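You operate a simulated robot arm through the tools that you are given. There is no shell and no other tool. Be economical: measure what you need, move in short steps, check, and stop when the job is done.

Carry out the task below with a simulated two-armed robot. There is one attempt and no reset: what you move stays moved.

JOB
Take the nozzle that says "1" from the open end of the cupboard top and put it on the swatch tile. Put the carton that says "ASH" from the top below the glass cabinets on top of the green wax tin and the carton labelled "gold" on the drying mat. Put one of the spare bulbs from the top below the glass cabinets on the open end of the cupboard top. Put one of the hot rollers from the top below the glass cabinets on the green polisher. Put the pot marked "clean" from the top below the glass cabinets in the inside basin 2. Lift the linen bin lid open. Any order will do. Set down upright: nozzle, carton, spare bulb, hot roller, cup.
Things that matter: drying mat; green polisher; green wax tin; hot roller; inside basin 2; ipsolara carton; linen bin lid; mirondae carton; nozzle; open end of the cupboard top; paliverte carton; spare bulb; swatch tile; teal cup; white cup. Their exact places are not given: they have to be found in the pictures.

Only the result counts: the job must be done as asked and must still hold three seconds after the hand-in. Knocking over, shifting, dropping, spilling or breaking anything else fails it. Lids that push on must go on centred and level and be pressed home; caps that screw on are set level and turned clockwise until they are tight.

ROBOT AND FRAMES
Two 7-joint arms with fingered hands on one trunk, on a base that drives. Base frame: it is fixed to the floor where the robot stands at the start and does not move with it; the origin is under the middle of the robot, x ahead of it, y to its left, z up. Readings come in mm, rad, newtons and seconds.
The left shoulder is at the start at [80, 241, 1417], the right one opposite. Places, roughly: drying mat [900, 400, 900]; green polisher (6x6x2 cm) [400, -1600, 800]; hot roller [500, -1500, 750]; inside basin 2 [-900, 2400, 800]; linen bin lid [-4300, 3400, 600]; open end of the cupboard top [600, 0, 800]; swatch tile (10x9x2 cm) [400, 0, 800]; teal cup, white cup [500, -1250, 750]. Payload 4.9 kg a hand.
Tool frame (each hand has its own): the origin (TCP) lies between the finger pads and is the grasp point; the fingertips stand 32 mm ahead of it; z points along the fingers, y is the line along which they close. Largest opening 200 mm; the body of the gripper starts 89 mm behind the TCP. The gripper is a hand of 4 fingers: y runs from the thumb to the fingers, the wrist lies at [0, 0, -267] in the tool frame, and closing takes about 1.5 s.
Orientation is that of the tool frame in the base frame, as a unit quaternion [x, y, z, w]. With the fingers straight down and closing along the base's y, the tool's x points along the base's -x, its y along +y and its z along -z.

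CONTROLS
- The arms move only by the tool jog_arm. It takes "left_moves", "right_moves" or both (then of equal length, played together; a hand with none holds still); each is one flat list of numbers, 7 for each row, row after row: the gripper command, from -1 (fully open) to 1 (shut), values between in proportion, then the shift along the tool's x, y, z in mm, then the turn, a rotation vector about the tool's x, y, z in rad. In form: [claw, x, y, z, rx, ry, rz, claw, x, y, z, rx, ry, rz, ...]. A call has 1 to 20 rows; each row is the pose to reach, as a shift and turn from the pose commanded when the call began, along the tool's axes at that moment. Each row takes 0.2 s and may step no farther than 50 mm and 0.15 rad from the row before; otherwise, or with a gripper value out of range, the whole call is refused. A pose out of reach is approached as far as the arm can. The call stops where the force on the tool passes 40 N (or 10 N more than at its start, if that is more) or the arm is blocked; 0.2 s more then pass. Each finger travels about 72 mm/s and halts on what it meets, pressing with about 34 N; the grip force reading is that of the motor and also rises with nothing between the fingers. The clock runs only during rows and for 0.2 s after the last one: add rows that repeat a pose to give the fingers time. It gives the time, the measured TCP pose, the force on the tool (base axes), the opening and the grip force at its end, in the units of the frame above (readings bear some noise), with the torque about the TCP (base axes, N m) and any sound that the robot's microphone picked up.
- Cameras (640 x 400 px; columns grow to the right, rows downward): "scene" is now at [111.1, -12.1, 1576.2]; the picture's right is [-0.15, -0.99, 0.00], its down [-0.69, 0.10, -0.72] and it looks along [0.71, -0.11, -0.70] (base axes); focal length 214 px, centre (320, 200). "left" rides on the left gripper at [-69, -69, -116] in its tool frame; the picture's right is [0.71, -0.71, 0.00], its down [0.54, 0.54, -0.64] and it looks along [0.46, 0.45, 0.77] (tool axes); focal length 226 px, centre (320, 200). "right" rides on the right gripper at [69, -69, -116] in its tool frame; the picture's right is [0.71, 0.71, 0.00], its down [-0.54, 0.54, -0.64] and it looks along [-0.45, 0.45, 0.77] (tool axes); focal length 226 px, centre (320, 200).
- snapshot(camera): a new picture of that camera. It takes no simulated time.
- slide_trunk(by): slides the trunk up (or, below 0, down) by that many mm; the arms and the scene camera ride with it, the base frame stays. It gives what a move gives, with no picture.
- base_move(legs): drives the robot by 1 to 6 legs, each [ahead, left, turn to the left] in mm, mm and rad, along the robot's own axes; the way and the turn of a leg run together, so that a leg with both is an arc; at most 1500 mm and 3.142 rad a leg. The arms and the cameras ride along, it lands a little off, and it stops where it bumps. It gives what a move gives.
- hand_shape(shape, hand): the hand has 4 fingers and takes this shape, open, in about a second: jaw (thumb against the fingers, like two jaws); tri (thumb and two fingers); tip (a fingertip pinch); poke (one finger out to press); point (the index stretched); flat (the hand flat); cup (the hand cupped); fist (a fist). The gripper value then closes the fingers along that shape, each until it touches; the sizes above hold for jaw. It gives what a move gives, with no picture.
- aim_head(pan, tilt): turns the head with the scene camera to pan (to the left, within 1.501 rad either way) and tilt (down, from -0.506 to 1.204), counted from straight ahead of the robot. It gives what a move gives.
- probe_pixels(camera, pixels): there is no depth. For up to 12 entries [column, row, z] of the newest picture of that camera ("zoom" is the newest enlarged one), the place [x, y] in the base frame at which the ray of that pixel passes the height z, good to about 2 mm. It takes no simulated time.
- close_up(camera, box): a new picture of the part [left, top, right, bottom] of that camera's present view, enlarged. It takes no simulated time.
- hand_in(): hands the job in; it is judged then, once.

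Go step by step. Measure first, check grasps and placings, and put right what went wrong. The budget is 131 turns and 146 pictures, counting those below and the enlarged ones. Unless the task says otherwise, let go and move clear before handing in, and close with one line.

The tools are called after "Call:" by a JSON object that holds its "api" and its "payload". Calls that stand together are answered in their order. jog_arm: Moves the arms, as the interface text tells. Its arguments: {"type":"object","properties":{"left_moves":{"type":"array","items":{"type":"number"}},"right_moves":{"type":"array","items":{"type":"number"}}},"required":[]} The other tools are called the same way: slide_trunk (by) slides the trunk up or down; hand_shape (shape, hand) gives the hand a shape; base_move (legs) drives the base; aim_head (pan, tilt) turns the head that bears the scene camera; snapshot (camera) takes a picture; probe_pixels (camera, pixels) gives the place at which the rays of pixels pass given heights; close_up (camera, box) takes an enlarged picture of a part of a camera's view; hand_in () hands the job in.

At the start:

```text
time_s: 0.0
left_tcp_pos: [580.0, -91.7, 1255.4]
left_orientation: [0.0, 1.0, 0.0, 0.0]
left_force: [0.4, -0.5, 0.1]
left_moment: [0.03, -0.01, 0.05]
left_width: 199.9
left_grasp_force: 0.1
left_shape: jaw
right_tcp_pos: [557.1, -590.7, 1255.2]
right_orientation: [0.0, 1.0, 0.0, 0.0]
right_force: [-0.3, 0.5, -0.4]
right_moment: [-0.02, -0.02, -0.04]
right_width: 199.9
right_grasp_force: 0.1
right_shape: jaw
trunk travel left (down, up): [-325.0, 515.0]
robot x, y, heading: [2.7, 3.5, 0.001]
head pan, tilt: [-0.15, 0.77]
```

scene: 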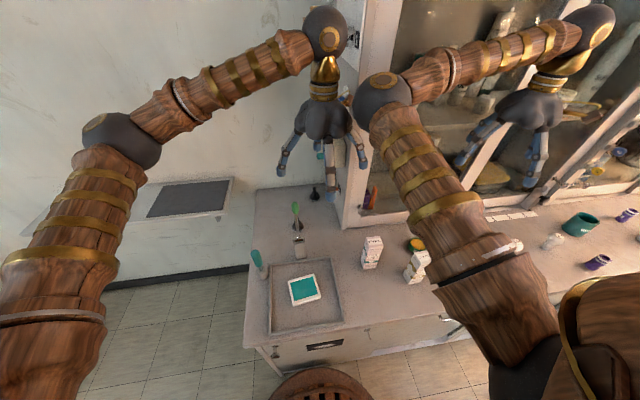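
right: 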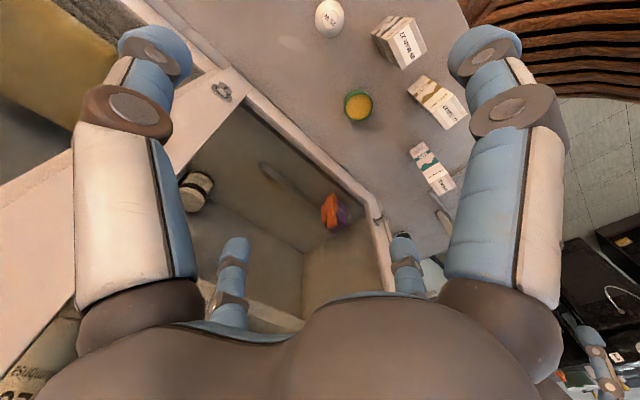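
left: 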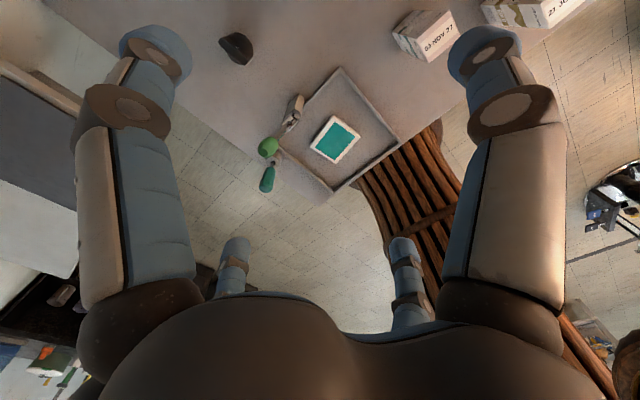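

The scene shows the cupboard top with the tile (about 305,290), cartons (370,250; 415,265) and other items to the right. I'll enlarge these parts first.

Call:
{"api": "close_up", "payload": {"camera": "scene", "box": [230, 170, 390, 350]}}

Call:
{"api": "close_up", "payload": {"camera": "scene", "box": [380, 170, 640, 300]}}

Call:
{"api": "close_up", "payload": {"camera": "right", "box": [290, 0, 480, 220]}}

Call:
{"api": "close_up", "payload": {"camera": "left", "box": [200, 0, 600, 210]}}

```text
2.22 times, centred on (310, 260) of scene
```

zoom: 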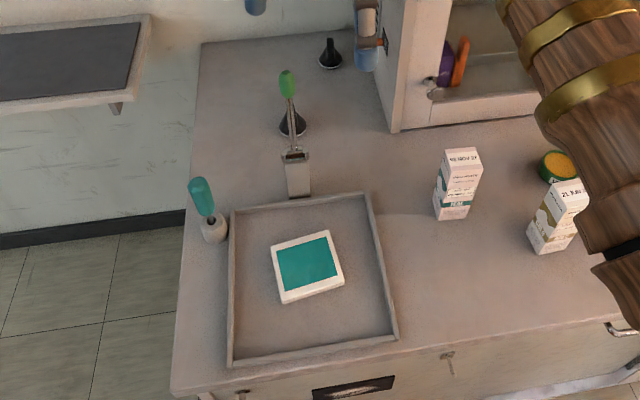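

```text
2.46 times, centred on (510, 235) of scene
```

zoom: 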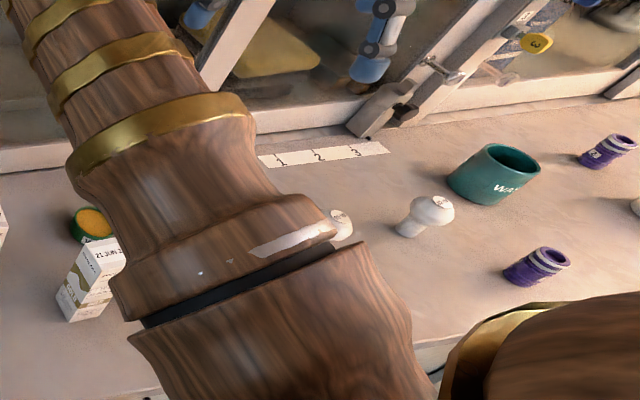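

```text
1.82 times, centred on (385, 110) of right
```

zoom: 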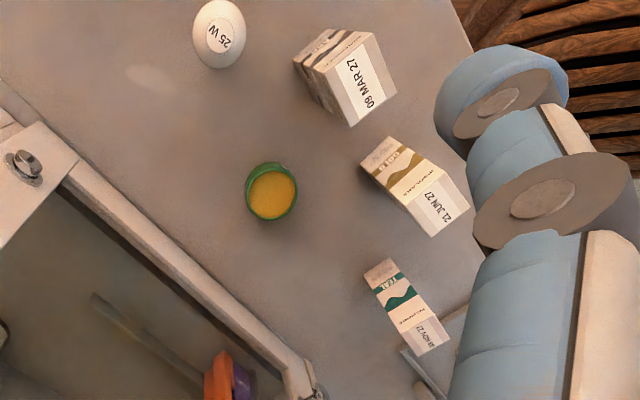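

```text
1.60 times, centred on (400, 105) of left
```

zoom: 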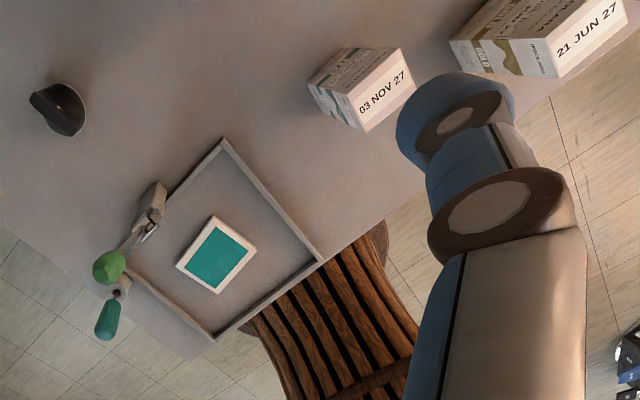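

Three cartons (teal, gold and a brown one with 09 MAR 27), the wax tin and two dark nozzles are visible. I'll turn the head to see the rest of the top, and the mat.

Call:
{"api": "aim_head", "payload": {"pan": -1.1, "tilt": 0.6}}

Call:
{"api": "snapshot", "payload": {"camera": "scene"}}

Call:
{"api": "aim_head", "payload": {"pan": 0.4, "tilt": 0.6}}

Call:
{"api": "snapshot", "payload": {"camera": "scene"}}

Call:
{"api": "aim_head", "payload": {"pan": 1.5, "tilt": 0.4}}

Call:
{"api": "snapshot", "payload": {"camera": "scene"}}

```text
time_s: 1.2
left_tcp_pos: [579.8, -91.8, 1255.6]
left_orientation: [0.0, 1.0, 0.0, 0.0]
left_force: [-0.1, -0.3, 0.1]
left_moment: [0.01, 0.02, 0.01]
left_width: 200.0
left_grasp_force: 0.1
left_shape: jaw
right_tcp_pos: [557.1, -590.8, 1254.7]
right_orientation: [0.0, 1.0, 0.0, 0.0]
right_force: [-0.4, 0.5, 0.1]
right_moment: [0.01, 0.03, 0.01]
right_width: 199.7
right_grasp_force: 0.1
right_shape: jaw
trunk travel left (down, up): [-325.0, 515.0]
robot x, y, heading: [0.5, 2.2, -0.001]
head pan, tilt: [-1.1, 0.6]
```

```text
138 pictures are left
```

scene: 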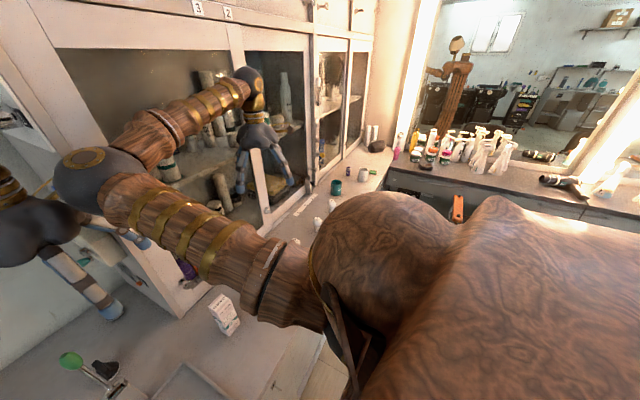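

```text
time_s: 2.8
left_tcp_pos: [578.2, -93.1, 1256.1]
left_orientation: [0.0, 1.0, 0.0, 0.0]
left_force: [0.1, 0.0, 0.1]
left_moment: [-0.03, 0.0, -0.03]
left_width: 200.2
left_grasp_force: 0.1
left_shape: jaw
right_tcp_pos: [557.0, -591.3, 1255.6]
right_orientation: [0.0, 1.0, 0.001, 0.0]
right_force: [-0.2, -0.1, -0.6]
right_moment: [0.0, -0.01, -0.02]
right_width: 200.0
right_grasp_force: 0.0
right_shape: jaw
trunk travel left (down, up): [-325.0, 515.0]
robot x, y, heading: [-2.3, -3.0, -0.001]
head pan, tilt: [0.4, 0.6]
```

```text
137 pictures are left
```

scene: 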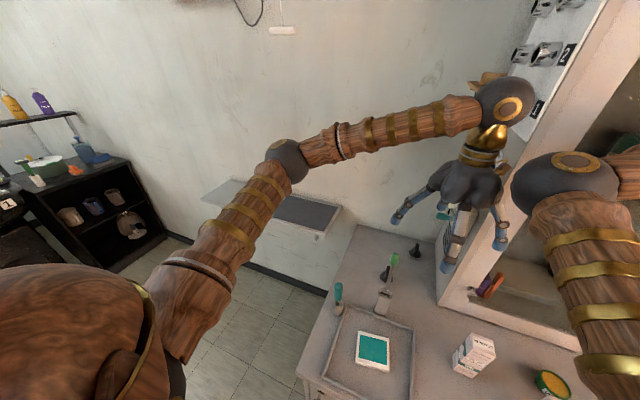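

```text
time_s: 4.2
left_tcp_pos: [579.9, -91.2, 1255.7]
left_orientation: [0.0, 1.0, 0.0, 0.0]
left_force: [-0.8, 0.4, -0.2]
left_moment: [0.01, -0.02, 0.01]
left_width: 199.7
left_grasp_force: 0.1
left_shape: jaw
right_tcp_pos: [557.3, -590.4, 1256.3]
right_orientation: [0.001, 1.0, 0.0, 0.0]
right_force: [0.1, 0.6, 0.9]
right_moment: [0.02, -0.03, 0.01]
right_width: 199.9
right_grasp_force: 0.1
right_shape: jaw
trunk travel left (down, up): [-325.0, 515.0]
robot x, y, heading: [-4.0, -1.1, 0.003]
head pan, tilt: [1.499, 0.4]
```

```text
136 pictures are left
```

scene: 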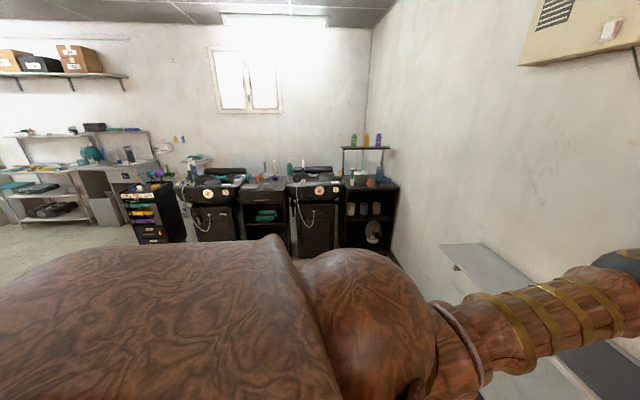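

The basins are across the room to the left, with their fronts at (213,215) and (315,215). I'll look at the nozzles closely from the head.

Call:
{"api": "aim_head", "payload": {"pan": 0.1, "tilt": 0.8}}

Call:
{"api": "snapshot", "payload": {"camera": "scene"}}

Call:
{"api": "close_up", "payload": {"camera": "scene", "box": [320, 160, 440, 235]}}

```text
time_s: 5.7
left_tcp_pos: [579.2, -91.1, 1256.4]
left_orientation: [0.0, 1.0, 0.0, 0.0]
left_force: [-0.4, 0.1, -0.1]
left_moment: [-0.01, 0.01, -0.04]
left_width: 199.9
left_grasp_force: 0.0
left_shape: jaw
right_tcp_pos: [556.9, -591.8, 1255.9]
right_orientation: [0.0, 1.0, 0.0, 0.0]
right_force: [-0.2, -0.2, -0.4]
right_moment: [-0.01, 0.02, 0.0]
right_width: 200.0
right_grasp_force: 0.0
right_shape: jaw
trunk travel left (down, up): [-325.0, 515.0]
robot x, y, heading: [2.1, -0.3, 0.004]
head pan, tilt: [0.099, 0.799]
```

```text
135 pictures are left
```

scene: 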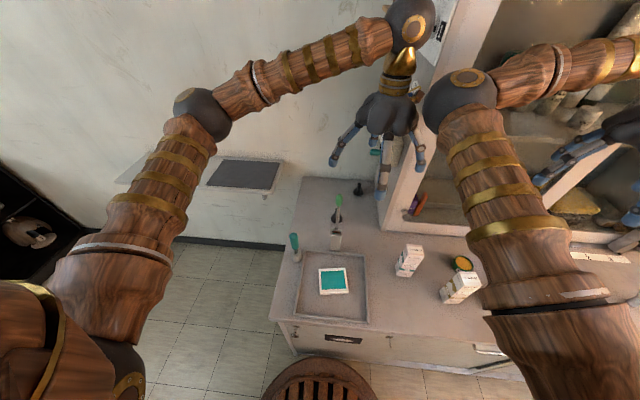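

```text
5.33 times, centred on (380, 198) of scene
```

zoom: 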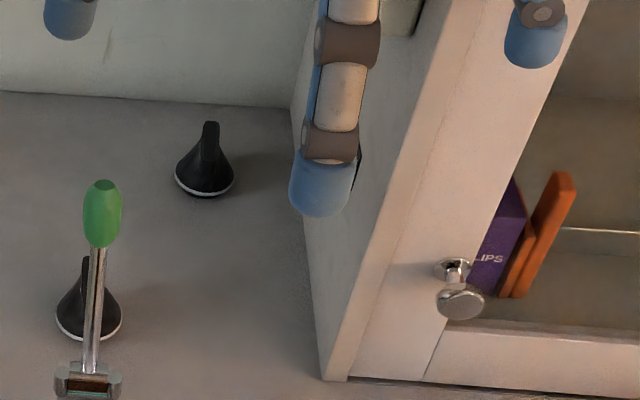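

The nozzle labels are not visible from here. I'll triangulate a few points to learn the surface height.

Call:
{"api": "probe_pixels", "payload": {"camera": "scene", "pixels": [[318, 270, 820], [318, 270, 780], [344, 268, 820], [344, 268, 780], [357, 193, 820], [357, 193, 780], [337, 222, 820], [461, 265, 820], [461, 265, 780]]}}

Call:
{"api": "snapshot", "payload": {"camera": "left"}}

Call:
{"api": "probe_pixels", "payload": {"camera": "left", "pixels": [[336, 139, 820], [336, 139, 780], [315, 147, 820], [315, 147, 780], [332, 116, 820], [332, 116, 780], [236, 48, 820], [236, 48, 780]]}}

Call:
{"api": "close_up", "payload": {"camera": "left", "box": [200, 20, 400, 200]}}

```text
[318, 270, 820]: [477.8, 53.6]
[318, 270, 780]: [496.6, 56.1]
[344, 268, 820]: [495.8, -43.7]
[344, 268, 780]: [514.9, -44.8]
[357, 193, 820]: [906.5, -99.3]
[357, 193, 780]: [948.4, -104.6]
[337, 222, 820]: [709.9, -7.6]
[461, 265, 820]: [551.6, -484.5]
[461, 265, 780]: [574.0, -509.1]
```

```text
133 pictures are left
```

left: 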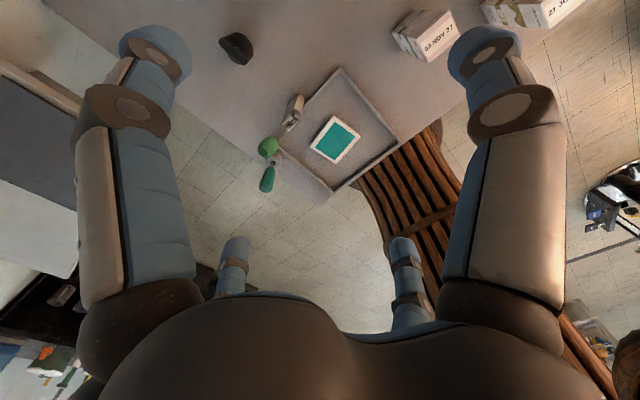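

```text
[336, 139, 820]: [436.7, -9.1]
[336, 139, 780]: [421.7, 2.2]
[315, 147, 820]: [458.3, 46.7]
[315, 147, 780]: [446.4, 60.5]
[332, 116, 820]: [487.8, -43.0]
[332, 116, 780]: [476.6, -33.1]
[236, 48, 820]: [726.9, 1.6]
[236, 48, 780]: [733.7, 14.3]
```

```text
2.22 times, centred on (300, 110) of left
```

zoom: 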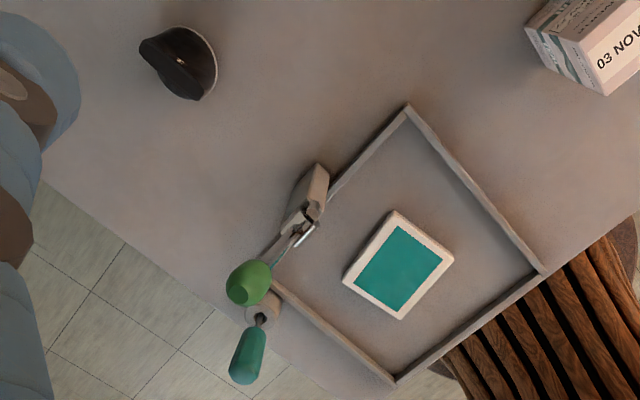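

The surface is near z 820, with one nozzle at about (725,5) and the other at about (905,-99). Their labels must face away, so I'll swing the left hand over so that its camera looks from the far left side.

Call:
{"api": "jog_arm", "payload": {"left_moves": [-1, -23, 19, 22, 0, 0, -0.143, -1, -46, 38, 44, 0, 0, -0.286, -1, -70, 57, 66, 0, 0, -0.428, -1, -93, 76, 88, 0, 0, -0.571, -1, -116, 95, 110, 0, 0, -0.714, -1, -139, 113, 133, 0, 0, -0.857, -1, -162, 132, 155, 0, 0, -1.0, -1, -185, 151, 177, 0, 0, -1.142, -1, -209, 170, 199, 0, 0, -1.285, -1, -232, 189, 221, 0, 0, -1.428, -1, -255, 208, 243, 0, 0, -1.571]}}

Call:
{"api": "snapshot", "payload": {"camera": "left"}}

Call:
{"api": "snapshot", "payload": {"camera": "scene"}}

```text
time_s: 8.1
left_tcp_pos: [837.0, 115.7, 1012.0]
left_orientation: [0.708, -0.707, -0.001, 0.0]
left_force: [1.0, 0.0, 0.5]
left_moment: [-0.03, 0.04, 0.01]
left_width: 199.8
left_grasp_force: 0.1
left_shape: jaw
right_tcp_pos: [558.1, -590.0, 1254.7]
right_orientation: [0.001, 1.0, 0.0, -0.002]
right_force: [0.0, 0.0, 0.1]
right_moment: [0.0, 0.03, 0.01]
right_width: 199.9
right_grasp_force: 0.0
right_shape: jaw
trunk travel left (down, up): [-325.0, 515.0]
robot x, y, heading: [-1.2, 2.5, -0.003]
head pan, tilt: [0.099, 0.799]
```

```text
131 pictures are left
```

left: 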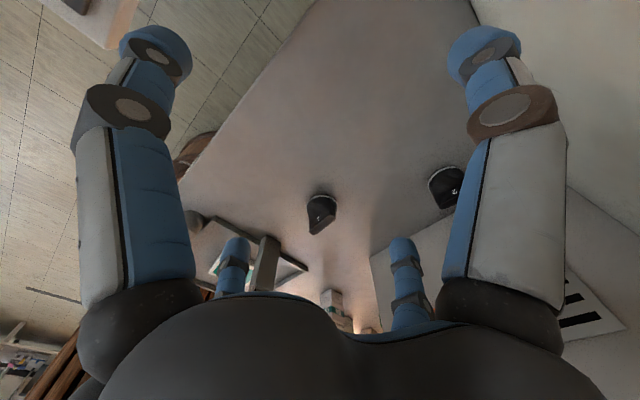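

```text
130 pictures are left
```

scene: 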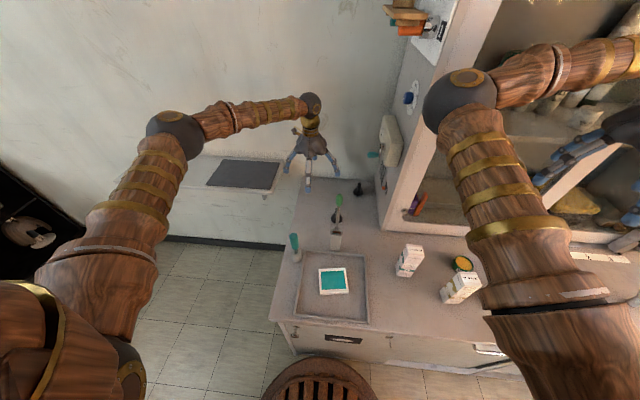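

Call:
{"api": "close_up", "payload": {"camera": "left", "box": [290, 150, 480, 260]}}

Call:
{"api": "probe_pixels", "payload": {"camera": "left", "pixels": [[323, 213, 820], [323, 213, 860], [446, 187, 820], [446, 187, 860]]}}

```text
3.37 times, centred on (385, 205) of left
```

zoom: 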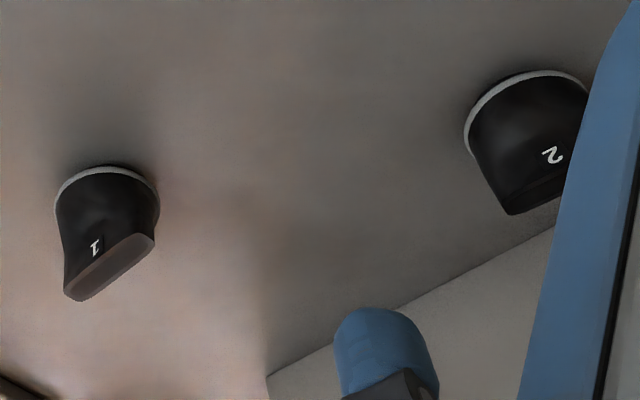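

```text
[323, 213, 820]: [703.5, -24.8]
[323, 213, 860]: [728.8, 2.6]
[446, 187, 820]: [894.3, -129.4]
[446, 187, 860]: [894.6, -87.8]
```

"1" is on the near nozzle, at zoom (95,247), so that is the target. I'll measure its ring and tip.

Call:
{"api": "probe_pixels", "payload": {"camera": "zoom", "pixels": [[55, 210, 825], [160, 205, 825], [105, 166, 822], [68, 296, 870], [154, 238, 870], [68, 296, 880], [154, 238, 880], [68, 296, 890], [154, 238, 890]]}}

Call:
{"api": "probe_pixels", "payload": {"camera": "scene", "pixels": [[336, 208.4, 870], [336, 208.4, 880], [336, 208.4, 890], [336.5, 222.8, 822], [330.5, 220, 825], [343, 220, 825]]}}

Call:
{"api": "close_up", "payload": {"camera": "scene", "box": [280, 170, 380, 330]}}

```text
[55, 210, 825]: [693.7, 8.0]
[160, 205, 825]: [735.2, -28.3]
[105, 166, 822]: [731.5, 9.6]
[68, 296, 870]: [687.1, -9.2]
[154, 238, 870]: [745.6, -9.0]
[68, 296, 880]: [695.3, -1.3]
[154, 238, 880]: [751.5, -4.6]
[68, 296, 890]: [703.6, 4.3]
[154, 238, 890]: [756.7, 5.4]
```

```text
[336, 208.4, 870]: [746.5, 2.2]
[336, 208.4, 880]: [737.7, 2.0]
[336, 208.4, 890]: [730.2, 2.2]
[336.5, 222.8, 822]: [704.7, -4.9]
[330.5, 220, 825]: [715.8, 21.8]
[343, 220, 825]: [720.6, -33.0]
```

```text
2.50 times, centred on (330, 250) of scene
```

zoom: 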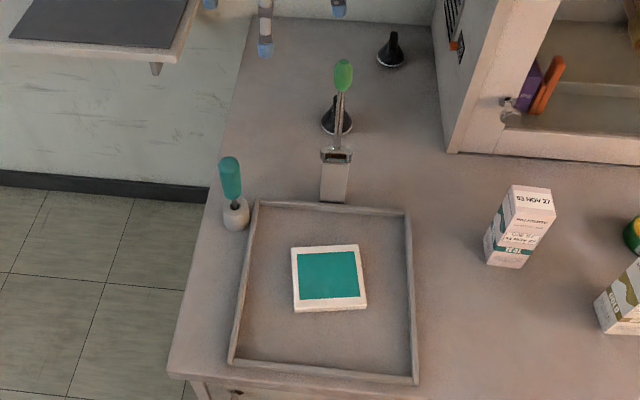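

The nozzle stands near (725,2) with its thin tip, at z about 890, running along x. The green brush at about (595,0) reaches z about 1066, so I have to stay clear of it. I'll turn the left hand back to close along y and hover above the nozzle.

Call:
{"api": "jog_arm", "payload": {"left_moves": [-1, 10, 10, 0, 0, 0, 0.143, -1, 21, 20, 0, 0, 0, 0.286, -1, 31, 30, 0, 0, 0, 0.428, -1, 42, 40, 0, 0, 0, 0.571, -1, 52, 50, 0, 0, 0, 0.714, -1, 63, 61, 0, 0, 0, 0.857, -1, 74, 71, 0, 0, 0, 1.0, -1, 84, 81, 0, 0, 0, 1.142, -1, 95, 92, 0, 0, 0, 1.285, -1, 105, 102, 0, 0, 0, 1.428, -0.3, 116, 112, 0, 0, 0, 1.571, -0.3, 116, 112, 0, 0, 0, 1.571, -0.3, 116, 112, 0, 0, 0, 1.571]}}

Call:
{"api": "snapshot", "payload": {"camera": "left"}}

Call:
{"api": "snapshot", "payload": {"camera": "scene"}}

```text
time_s: 10.9
left_tcp_pos: [722.4, 1.7, 1015.2]
left_orientation: [0.0, 1.0, 0.0, 0.0]
left_force: [-0.1, 0.3, -0.9]
left_moment: [-0.01, -0.05, -0.02]
left_width: 130.6
left_grasp_force: 0.0
left_shape: jaw
right_tcp_pos: [557.0, -590.8, 1255.9]
right_orientation: [0.001, 1.0, 0.001, 0.001]
right_force: [-0.1, 0.0, 0.7]
right_moment: [-0.02, -0.01, -0.01]
right_width: 200.0
right_grasp_force: 0.1
right_shape: jaw
trunk travel left (down, up): [-325.0, 515.0]
robot x, y, heading: [0.8, -1.7, 0.001]
head pan, tilt: [0.099, 0.799]
```

```text
127 pictures are left
```

left: 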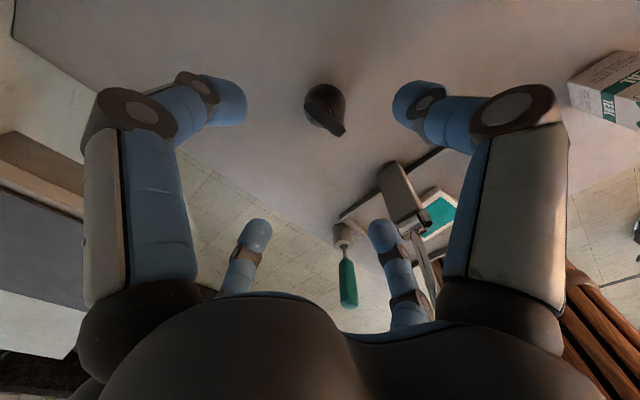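

```text
126 pictures are left
```

scene: 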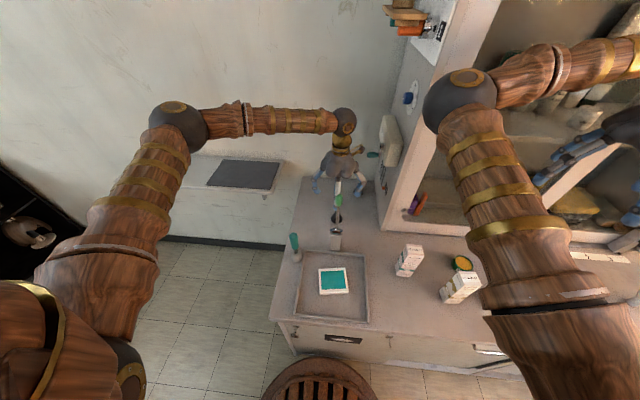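

The fingers in the left view look symmetric about the image axis. I'll take a closer look at the hand before I trust the closing direction.

Call:
{"api": "close_up", "payload": {"camera": "scene", "box": [290, 100, 400, 250]}}

Call:
{"api": "close_up", "payload": {"camera": "left", "box": [180, 60, 460, 340]}}

```text
2.67 times, centred on (345, 175) of scene
```

zoom: 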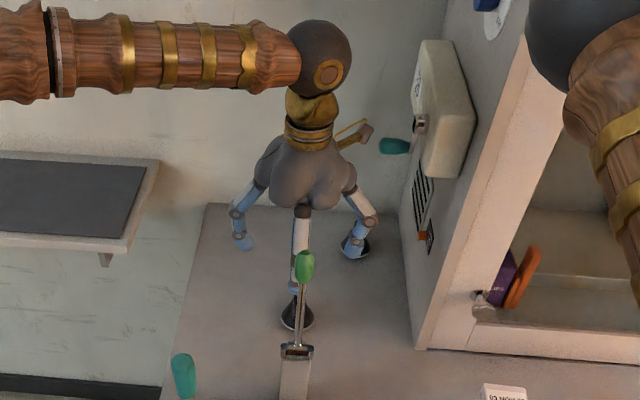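

```text
1.43 times, centred on (320, 200) of left
```

zoom: 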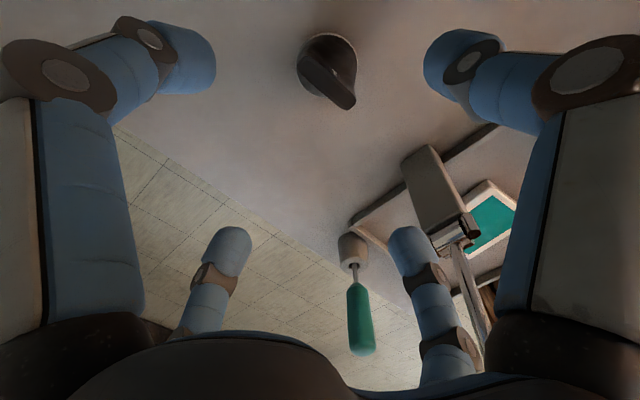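

The hand is a four-finger claw with its fingers along ±x and ±y. I'll measure the nozzle from this nearer view.

Call:
{"api": "probe_pixels", "payload": {"camera": "zoom", "pixels": [[298, 52, 885], [350, 108, 885], [298, 52, 870], [350, 108, 870], [331, 35, 822], [357, 65, 824], [305, 85, 824], [425, 165, 860], [458, 232, 860], [425, 165, 820], [460, 250, 870]]}}

```text
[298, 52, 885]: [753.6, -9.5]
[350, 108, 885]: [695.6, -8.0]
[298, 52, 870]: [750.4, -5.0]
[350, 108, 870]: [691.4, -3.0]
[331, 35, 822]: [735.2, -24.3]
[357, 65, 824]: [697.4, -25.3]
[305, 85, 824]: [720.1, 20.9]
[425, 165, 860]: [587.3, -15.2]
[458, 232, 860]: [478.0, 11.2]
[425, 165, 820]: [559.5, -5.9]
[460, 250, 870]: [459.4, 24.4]
```

The nozzle centre is about (720,-4) with its tip at z about 870. I'll descend to z about 862 with a 90 mm opening.

Call:
{"api": "jog_arm", "payload": {"left_moves": [0.1, 2, -5, 40, 0, 0, 0, 0.1, 2, -5, 80, 0, 0, 0, 0.1, 2, -5, 115, 0, 0, 0, 0.1, 2, -5, 140, 0, 0, 0, 0.1, 2, -5, 152, 0, 0, 0]}}

Call:
{"api": "snapshot", "payload": {"camera": "left"}}

Call:
{"api": "close_up", "payload": {"camera": "scene", "box": [290, 120, 400, 270]}}

```text
time_s: 12.1
left_tcp_pos: [719.8, -5.6, 860.7]
left_orientation: [0.0, 1.0, 0.0, 0.0]
left_force: [0.3, -0.6, -0.1]
left_moment: [-0.01, -0.01, -0.01]
left_width: 90.3
left_grasp_force: 0.0
left_shape: jaw
right_tcp_pos: [557.2, -591.4, 1255.8]
right_orientation: [0.0, 1.0, 0.0, -0.001]
right_force: [-0.1, -0.4, -0.5]
right_moment: [-0.01, 0.02, -0.02]
right_width: 199.8
right_grasp_force: 0.1
right_shape: jaw
trunk travel left (down, up): [-325.0, 515.0]
robot x, y, heading: [0.6, -1.4, -0.004]
head pan, tilt: [0.099, 0.799]
```

```text
123 pictures are left
```

left: 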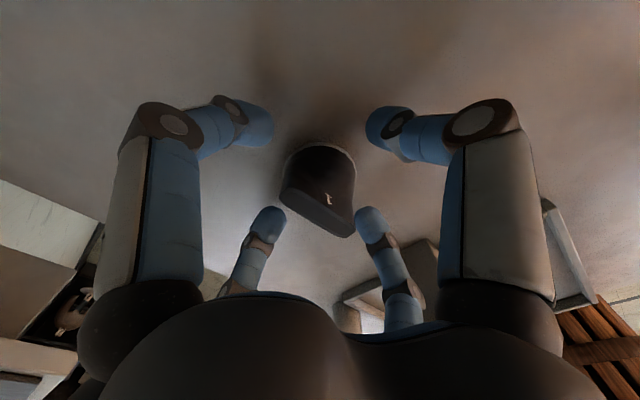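

```text
2.67 times, centred on (345, 195) of scene
```

zoom: 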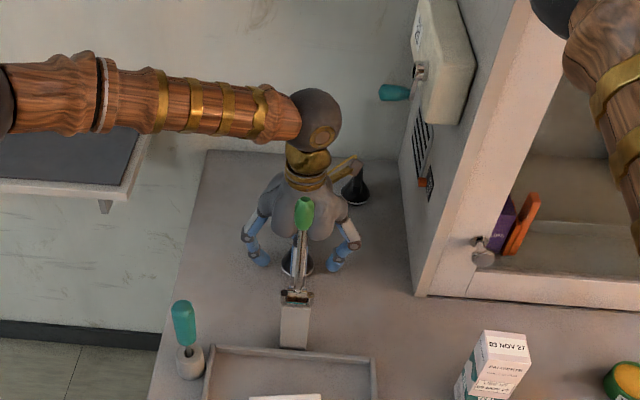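

The nozzle is centred between the fingers at (320,190). I'll close on it.

Call:
{"api": "jog_arm", "payload": {"left_moves": [1, 0, 0, 2, 0, 0, 0, 1, 0, 0, 2, 0, 0, 0, 1, 0, 0, 2, 0, 0, 0, 1, 0, 0, 2, 0, 0, 0, 1, 0, 0, 2, 0, 0, 0, 1, 0, 0, 2, 0, 0, 0, 1, 0, 0, 2, 0, 0, 0]}}

Call:
{"api": "jog_arm", "payload": {"left_moves": [1, 0, 0, -20, 0, 0, 0, 1, 0, 0, -60, 0, 0, 0, 1, 0, 0, -60, 0, 0, 0]}}

Call:
{"api": "snapshot", "payload": {"camera": "left"}}

```text
time_s: 13.7
left_tcp_pos: [719.5, -4.9, 859.0]
left_orientation: [0.0, 1.0, 0.0, 0.001]
left_force: [-1.3, 0.5, -0.4]
left_moment: [0.01, 0.02, -0.01]
left_width: 47.6
left_grasp_force: 34.3
left_shape: jaw
right_tcp_pos: [557.6, -591.3, 1254.9]
right_orientation: [0.0, 1.0, 0.0, 0.0]
right_force: [-0.5, -0.6, -0.2]
right_moment: [-0.01, -0.03, -0.01]
right_width: 199.9
right_grasp_force: 0.1
right_shape: jaw
trunk travel left (down, up): [-325.0, 515.0]
robot x, y, heading: [-4.1, 1.1, 0.001]
head pan, tilt: [0.099, 0.799]
```

```text
time_s: 14.5
left_tcp_pos: [719.4, -4.1, 917.7]
left_orientation: [0.0, 1.0, 0.001, -0.001]
left_force: [-0.1, -0.6, -0.7]
left_moment: [-0.01, 0.01, -0.01]
left_width: 47.6
left_grasp_force: 33.9
left_shape: jaw
right_tcp_pos: [557.9, -591.2, 1255.3]
right_orientation: [0.001, 1.0, 0.0, -0.001]
right_force: [-0.2, -0.8, 0.4]
right_moment: [0.0, 0.0, 0.0]
right_width: 199.9
right_grasp_force: 0.1
right_shape: jaw
trunk travel left (down, up): [-325.0, 515.0]
robot x, y, heading: [0.0, -0.2, -0.002]
head pan, tilt: [0.099, 0.799]
```

```text
121 pictures are left
```

left: 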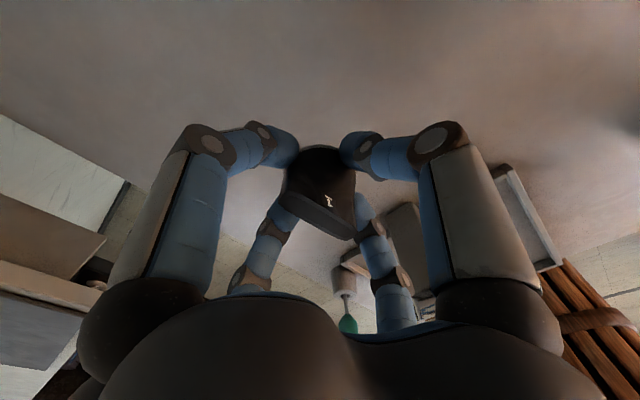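

The nozzle is held (width 47.6). I'll measure the tile top and lift straight up above the brush.

Call:
{"api": "probe_pixels", "payload": {"camera": "scene", "pixels": [[318.4, 268.8, 840], [346, 267.6, 840], [348.8, 291, 840], [320, 293.5, 840], [320, 294.8, 822], [337.2, 200, 1060], [293.6, 233, 960], [296.4, 258, 840]]}}

Call:
{"api": "jog_arm", "payload": {"left_moves": [1, 0, 0, -45, 0, 0, 0, 1, 0, 0, -90, 0, 0, 0, 1, 0, 0, -135, 0, 0, 0, 1, 0, 0, -180, 0, 0, 0, 1, 0, 0, -225, 0, 0, 0, 1, 0, 0, -250, 0, 0, 0]}}

Call:
{"api": "snapshot", "payload": {"camera": "scene"}}

```text
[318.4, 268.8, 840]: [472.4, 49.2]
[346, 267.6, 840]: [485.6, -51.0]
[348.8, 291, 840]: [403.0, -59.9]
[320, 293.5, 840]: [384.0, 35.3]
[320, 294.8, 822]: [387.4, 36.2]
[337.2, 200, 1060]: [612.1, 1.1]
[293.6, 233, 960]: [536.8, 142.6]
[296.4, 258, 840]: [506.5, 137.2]
```

```text
time_s: 15.9
left_tcp_pos: [721.8, -4.4, 1167.5]
left_orientation: [0.001, 1.0, 0.0, 0.0]
left_force: [0.4, -0.3, -0.8]
left_moment: [0.02, 0.01, 0.0]
left_width: 47.5
left_grasp_force: 33.9
left_shape: jaw
right_tcp_pos: [556.8, -591.5, 1255.9]
right_orientation: [0.001, 1.0, 0.0, 0.0]
right_force: [-0.1, -0.7, 0.1]
right_moment: [0.04, 0.01, -0.01]
right_width: 200.0
right_grasp_force: 0.0
right_shape: jaw
trunk travel left (down, up): [-325.0, 515.0]
robot x, y, heading: [-0.8, -1.6, -0.005]
head pan, tilt: [0.099, 0.799]
```

```text
120 pictures are left
```

scene: 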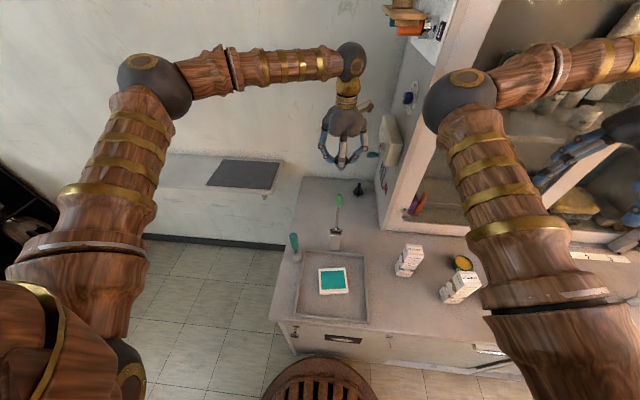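

The tile centre is about (436,-6). I'll carry the nozzle over the brush at z 1167 and then go down to z 905.

Call:
{"api": "jog_arm", "payload": {"left_moves": [1, 40, -2, 0, 0, 0, 0, 1, 80, -2, 0, 0, 0, 0, 1, 120, -2, 0, 0, 0, 0, 1, 160, -2, 0, 0, 0, 0, 1, 200, -2, 0, 0, 0, 0, 1, 245, -2, 0, 0, 0, 0, 1, 285, -2, 0, 0, 0, 0, 1, 285, -2, 45, 0, 0, 0, 1, 285, -2, 90, 0, 0, 0, 1, 285, -2, 135, 0, 0, 0, 1, 285, -2, 180, 0, 0, 0, 1, 285, -2, 225, 0, 0, 0, 1, 285, -2, 255, 0, 0, 0]}}

Call:
{"api": "snapshot", "payload": {"camera": "left"}}

Call:
{"api": "snapshot", "payload": {"camera": "scene"}}

```text
time_s: 18.7
left_tcp_pos: [436.2, -5.4, 915.3]
left_orientation: [0.0, 1.0, 0.0, 0.0]
left_force: [0.5, 0.9, -0.8]
left_moment: [-0.01, 0.01, 0.02]
left_width: 47.6
left_grasp_force: 34.7
left_shape: jaw
right_tcp_pos: [557.3, -591.2, 1254.4]
right_orientation: [0.0, 1.0, 0.0, 0.0]
right_force: [0.6, -0.3, -0.5]
right_moment: [0.0, -0.01, 0.01]
right_width: 200.0
right_grasp_force: 0.0
right_shape: jaw
trunk travel left (down, up): [-325.0, 515.0]
robot x, y, heading: [-3.0, -0.6, -0.001]
head pan, tilt: [0.099, 0.799]
```

```text
119 pictures are left
```

left: 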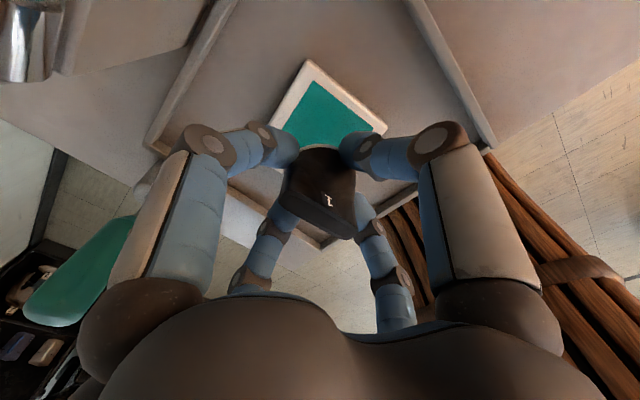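

```text
118 pictures are left
```

scene: 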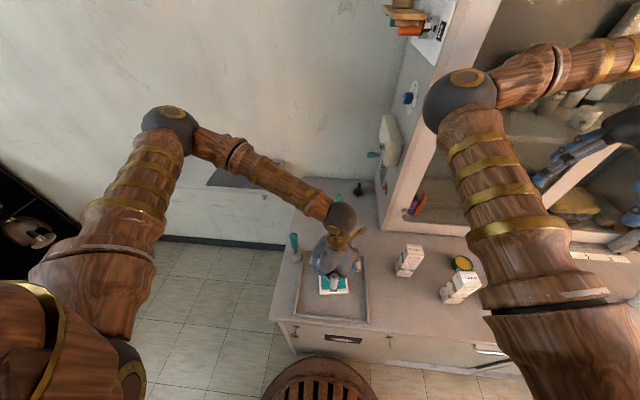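

I'll check the tile from this closer view using the corners (308,60), (387,126) and (270,128).

Call:
{"api": "probe_pixels", "payload": {"camera": "left", "pixels": [[308, 60, 840], [387, 126, 840], [270, 125, 840], [308, 60, 850], [387, 126, 850]]}}

Call:
{"api": "jog_arm", "payload": {"left_moves": [1, 0, 0, 15, 0, 0, 0, 1, 0, 0, 25, 0, 0, 0, 1, 0, 0, 29, 0, 0, 0, 1, 0, 0, 33, 0, 0, 0, 1, 0, 0, 37, 0, 0, 0]}}

```text
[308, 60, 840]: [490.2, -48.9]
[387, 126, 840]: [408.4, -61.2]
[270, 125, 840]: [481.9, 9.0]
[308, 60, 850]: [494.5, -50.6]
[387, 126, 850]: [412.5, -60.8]
```

```text
time_s: 19.9
left_tcp_pos: [435.1, -5.7, 876.5]
left_orientation: [-0.001, 1.0, 0.0, -0.001]
left_force: [0.2, 0.0, -0.6]
left_moment: [0.01, -0.03, -0.05]
left_width: 47.5
left_grasp_force: 34.0
left_shape: jaw
right_tcp_pos: [556.3, -590.2, 1254.3]
right_orientation: [0.0, 1.0, 0.0, 0.001]
right_force: [0.2, 0.4, 0.0]
right_moment: [-0.01, -0.02, -0.01]
right_width: 200.1
right_grasp_force: 0.1
right_shape: jaw
trunk travel left (down, up): [-325.0, 515.0]
robot x, y, heading: [-2.4, 1.0, 0.004]
head pan, tilt: [0.099, 0.799]
```

There is no contact yet at 876. I'll continue in small steps.

Call:
{"api": "jog_arm", "payload": {"left_moves": [1, 0, 0, 2, 0, 0, 0, 1, 0, 0, 4, 0, 0, 0, 1, 0, 0, 6, 0, 0, 0, 1, 0, 0, 7, 0, 0, 0]}}

Call:
{"api": "close_up", "payload": {"camera": "scene", "box": [290, 240, 380, 320]}}

```text
time_s: 20.9
left_tcp_pos: [434.3, -7.4, 872.2]
left_orientation: [0.0, 1.0, -0.001, 0.001]
left_force: [4.3, 1.0, 40.1]
left_moment: [-0.05, -0.19, 0.02]
left_width: 48.4
left_grasp_force: 34.0
left_shape: jaw
right_tcp_pos: [556.8, -590.7, 1256.9]
right_orientation: [0.0, 1.0, 0.0, 0.001]
right_force: [-0.3, 0.0, 1.2]
right_moment: [0.0, 0.01, 0.0]
right_width: 200.0
right_grasp_force: 0.1
right_shape: jaw
trunk travel left (down, up): [-325.0, 515.0]
robot x, y, heading: [0.5, 2.9, -0.0]
head pan, tilt: [0.099, 0.799]
```

```text
5.00 times, centred on (335, 280) of scene
```

zoom: 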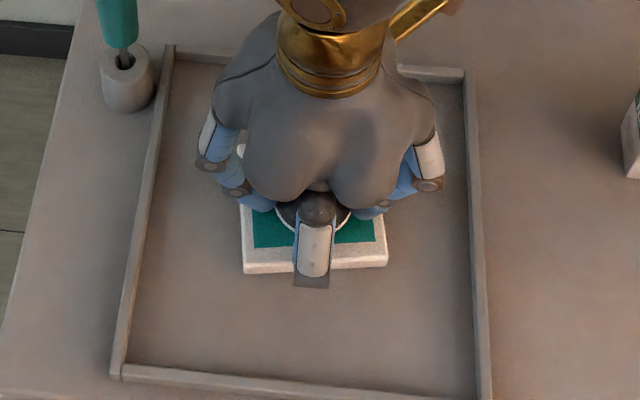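

Contact at 872 with 40 N. I'll ease up 1.5 mm, open to 95 mm and withdraw.

Call:
{"api": "jog_arm", "payload": {"left_moves": [1, 0, 0, -2, 0, 0, 0, 0.5, 0, 0, -2, 0, 0, 0, 0.1, 0, 0, -2, 0, 0, 0, 0.0, 0, 0, -2, 0, 0, 0, 0.0, 0, 0, -2, 0, 0, 0, 0.0, 0, 0, -40, 0, 0, 0, 0.0, 0, 0, -90, 0, 0, 0, 0, 0, 0, -140, 0, 0, 0, 0, 0, 0, -190, 0, 0, 0, 0, 0, 0, -240, 0, 0, 0]}}

Call:
{"api": "snapshot", "payload": {"camera": "left"}}

Call:
{"api": "close_up", "payload": {"camera": "scene", "box": [290, 240, 380, 320]}}

```text
time_s: 23.1
left_tcp_pos: [432.6, -2.9, 1110.1]
left_orientation: [0.0, 1.0, 0.0, 0.0]
left_force: [-0.4, 0.3, 0.3]
left_moment: [0.0, -0.03, -0.02]
left_width: 99.7
left_grasp_force: 0.0
left_shape: jaw
right_tcp_pos: [556.2, -590.7, 1256.2]
right_orientation: [0.0, 1.0, 0.0, 0.001]
right_force: [-0.3, 0.4, 0.3]
right_moment: [0.01, 0.05, 0.01]
right_width: 199.9
right_grasp_force: 0.1
right_shape: jaw
trunk travel left (down, up): [-325.0, 515.0]
robot x, y, heading: [2.0, -2.9, 0.001]
head pan, tilt: [0.099, 0.799]
```

```text
116 pictures are left
```

left: 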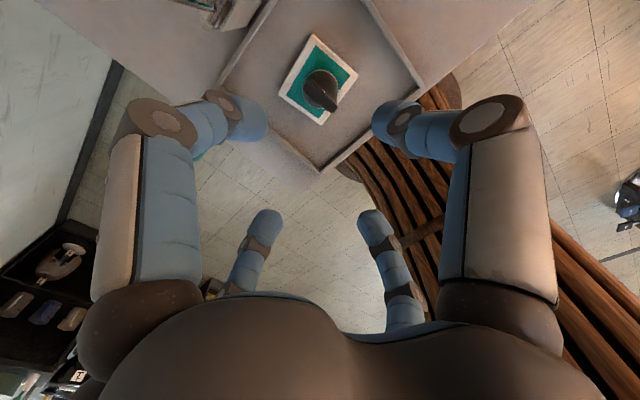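

```text
5.00 times, centred on (335, 280) of scene
```

zoom: 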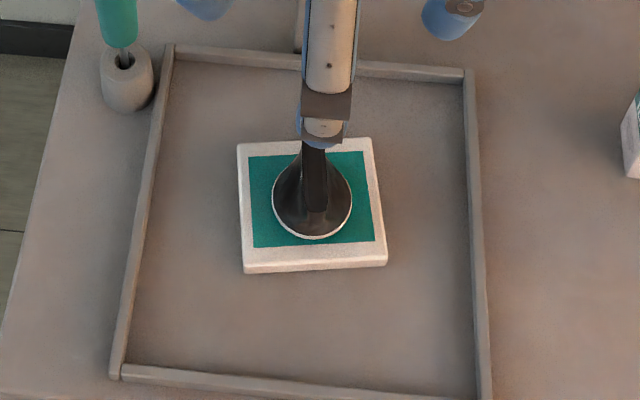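

The nozzle stands on the tile. Next I'll measure the cartons and the tin from the right camera and the head.

Call:
{"api": "snapshot", "payload": {"camera": "right"}}

Call:
{"api": "close_up", "payload": {"camera": "right", "box": [310, 0, 480, 215]}}

Call:
{"api": "close_up", "payload": {"camera": "scene", "box": [370, 220, 500, 320]}}

```text
114 pictures are left
```

right: 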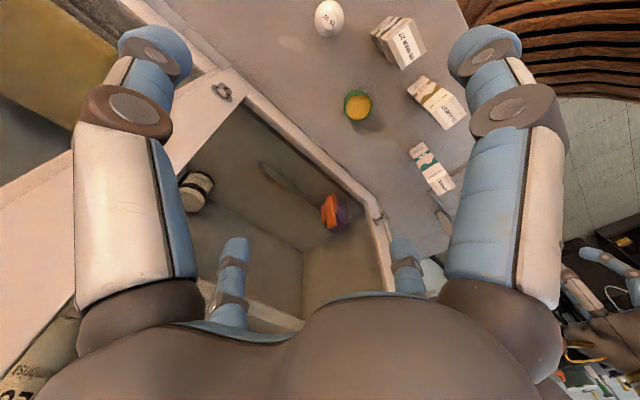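

```text
1.86 times, centred on (395, 108) of right
```

zoom: 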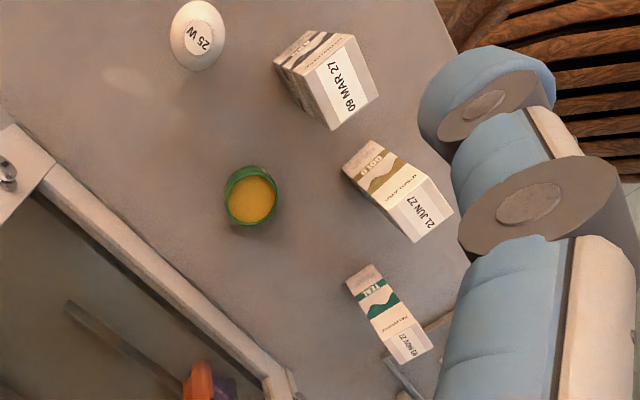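

```text
4.00 times, centred on (435, 270) of scene
```

zoom: 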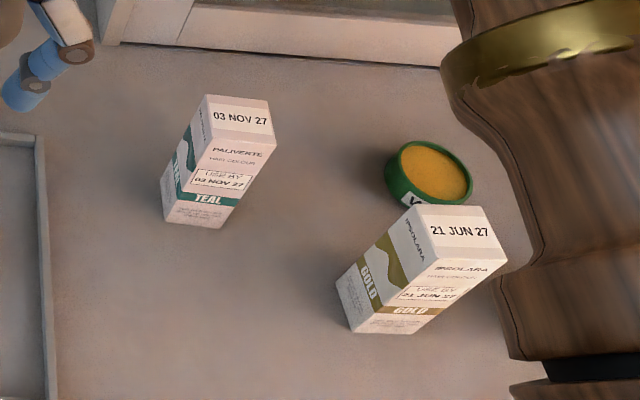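

Call:
{"api": "probe_pixels", "payload": {"camera": "zoom", "pixels": [[352, 331, 820], [413, 333, 820], [336, 283, 820], [437, 264, 940], [507, 260, 940], [417, 206, 940], [483, 207, 940], [387, 175, 835], [472, 185, 835], [428, 142, 850], [428, 203, 850], [405, 203, 822]]}}

Call:
{"api": "probe_pixels", "payload": {"camera": "right", "pixels": [[358, 107, 850], [439, 131, 940], [408, 90, 820], [396, 67, 940], [396, 67, 960], [411, 37, 940], [372, 37, 820], [442, 194, 940]]}}

```text
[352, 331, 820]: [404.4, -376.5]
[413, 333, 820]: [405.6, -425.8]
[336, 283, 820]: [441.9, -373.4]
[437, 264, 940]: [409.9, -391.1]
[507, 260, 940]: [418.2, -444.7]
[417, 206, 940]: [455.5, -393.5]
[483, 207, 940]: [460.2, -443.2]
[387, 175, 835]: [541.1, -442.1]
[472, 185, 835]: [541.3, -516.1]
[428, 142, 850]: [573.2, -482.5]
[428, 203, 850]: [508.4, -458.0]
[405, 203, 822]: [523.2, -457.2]
```

```text
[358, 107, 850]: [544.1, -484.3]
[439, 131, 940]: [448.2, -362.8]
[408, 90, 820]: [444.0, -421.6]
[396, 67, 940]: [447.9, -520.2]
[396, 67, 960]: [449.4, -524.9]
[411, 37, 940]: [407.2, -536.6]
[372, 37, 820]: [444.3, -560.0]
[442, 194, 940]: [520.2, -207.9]
```

Gold stands at about (423,-402) and is roughly 45x50x140 mm. The tin is at about (542,-480). Now I'll measure the mat and look at the ASH carton in the right camera close-up.

Call:
{"api": "snapshot", "payload": {"camera": "scene"}}

Call:
{"api": "probe_pixels", "payload": {"camera": "scene", "pixels": [[218, 160, 900], [280, 163, 900], [270, 190, 900], [207, 186, 900], [265, 196, 880], [280, 163, 850]]}}

Call:
{"api": "close_up", "payload": {"camera": "scene", "box": [180, 140, 310, 220]}}

Call:
{"api": "close_up", "payload": {"camera": "right", "box": [300, 0, 480, 110]}}

```text
111 pictures are left
```

scene: 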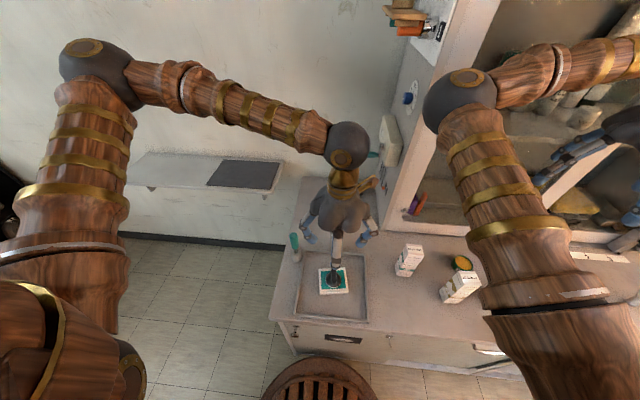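

```text
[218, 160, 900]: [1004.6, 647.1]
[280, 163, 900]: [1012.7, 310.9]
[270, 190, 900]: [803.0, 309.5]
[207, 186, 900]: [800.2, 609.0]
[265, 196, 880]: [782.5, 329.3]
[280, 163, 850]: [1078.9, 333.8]
```

```text
4.92 times, centred on (245, 180) of scene
```

zoom: 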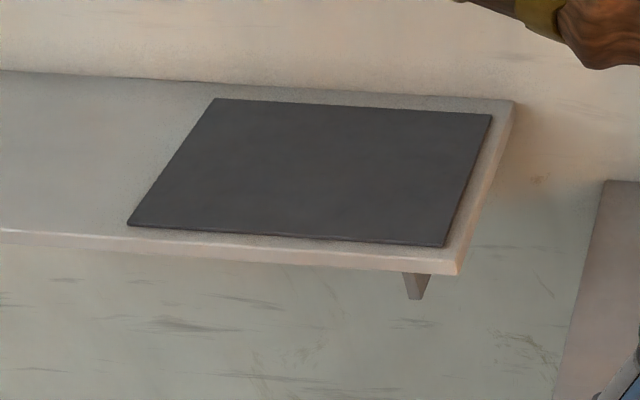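

```text
3.56 times, centred on (390, 55) of right
```

zoom: 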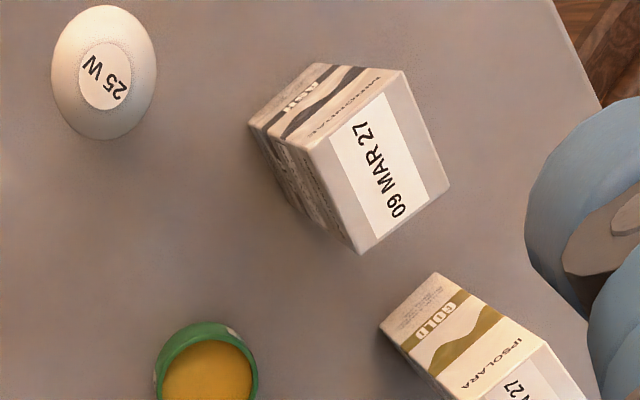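

The mat spans x 800–1010 and y 310–620. I'll measure the ASH carton (top corners at zoom (400,70), (448,190), (360,252), (308,150)).

Call:
{"api": "probe_pixels", "payload": {"camera": "zoom", "pixels": [[400, 70, 960], [448, 190, 960], [360, 252, 960], [308, 150, 960], [320, 64, 820], [250, 125, 820], [400, 70, 930], [308, 150, 930], [448, 190, 930], [360, 252, 930]]}}

```text
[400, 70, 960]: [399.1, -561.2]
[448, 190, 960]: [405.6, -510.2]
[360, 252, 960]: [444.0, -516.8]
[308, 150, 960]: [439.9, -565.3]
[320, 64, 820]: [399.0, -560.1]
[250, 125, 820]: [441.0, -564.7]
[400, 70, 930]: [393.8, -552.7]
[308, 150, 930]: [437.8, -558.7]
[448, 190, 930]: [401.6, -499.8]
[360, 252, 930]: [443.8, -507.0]
```

ASH is at (422,-538), 42x50 mm, 140 high, with its top at z 960 and yawed by −0.136. I'll bring the right hand above it.

Call:
{"api": "jog_arm", "payload": {"right_moves": [-0.5, 23, 9, 36, 0, 0, 0.023, -0.1, 46, 18, 72, 0, 0, 0.046, -0.1, 69, 27, 108, 0, 0, 0.07, -0.1, 92, 36, 144, 0, 0, 0.09, -0.1, 115, 45, 180, 0, 0, 0.115, -0.1, 135, 53, 205, 0, 0, 0.136, -0.1, 135, 53, 205, 0, 0, 0.136]}}

Call:
{"api": "snapshot", "payload": {"camera": "right"}}

Call:
{"api": "snapshot", "payload": {"camera": "scene"}}

```text
time_s: 24.7
left_tcp_pos: [433.7, -4.7, 1109.8]
left_orientation: [0.0, 1.0, -0.001, 0.0]
left_force: [0.0, -0.5, 0.1]
left_moment: [0.01, 0.03, 0.0]
left_width: 99.8
left_grasp_force: 0.1
left_shape: jaw
right_tcp_pos: [420.0, -538.0, 1051.7]
right_orientation: [0.067, 0.998, 0.001, 0.0]
right_force: [0.4, -0.2, 0.5]
right_moment: [-0.01, 0.0, 0.01]
right_width: 110.5
right_grasp_force: 0.2
right_shape: jaw
trunk travel left (down, up): [-325.0, 515.0]
robot x, y, heading: [-1.8, 0.8, -0.003]
head pan, tilt: [0.099, 0.799]
```

```text
108 pictures are left
```

right: 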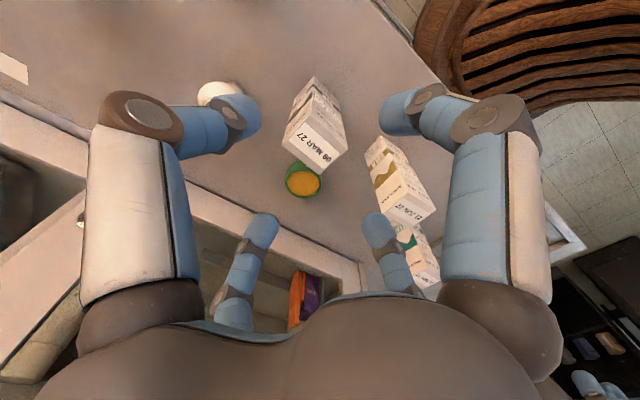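

```text
107 pictures are left
```

scene: 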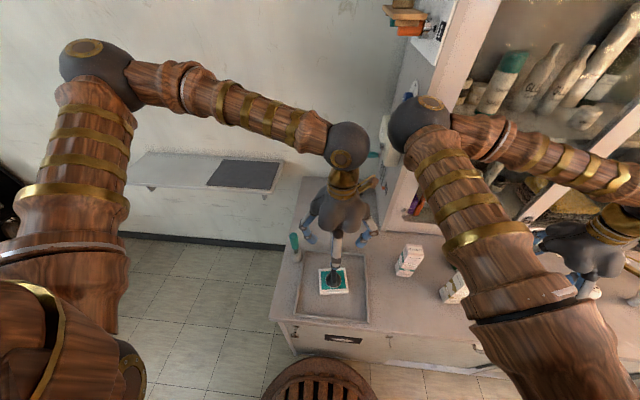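

Call:
{"api": "probe_pixels", "payload": {"camera": "right", "pixels": [[313, 92, 960], [347, 152, 960], [321, 173, 960], [284, 141, 960], [304, 181, 850]]}}

Call:
{"api": "close_up", "payload": {"camera": "right", "box": [260, 60, 380, 210]}}

```text
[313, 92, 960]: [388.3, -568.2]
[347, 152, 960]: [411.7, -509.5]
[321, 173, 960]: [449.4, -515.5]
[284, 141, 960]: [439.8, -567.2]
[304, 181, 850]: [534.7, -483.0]
```

```text
2.67 times, centred on (320, 135) of right
```

zoom: 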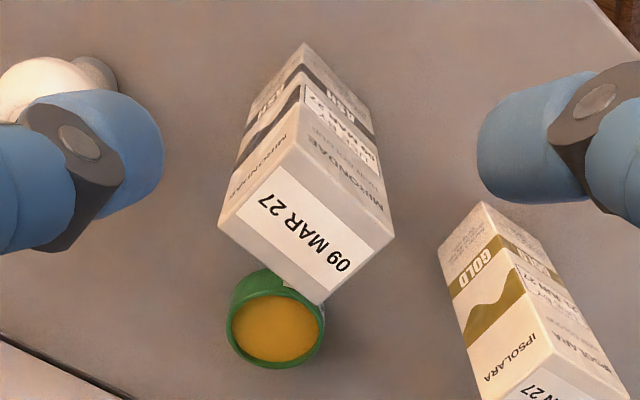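

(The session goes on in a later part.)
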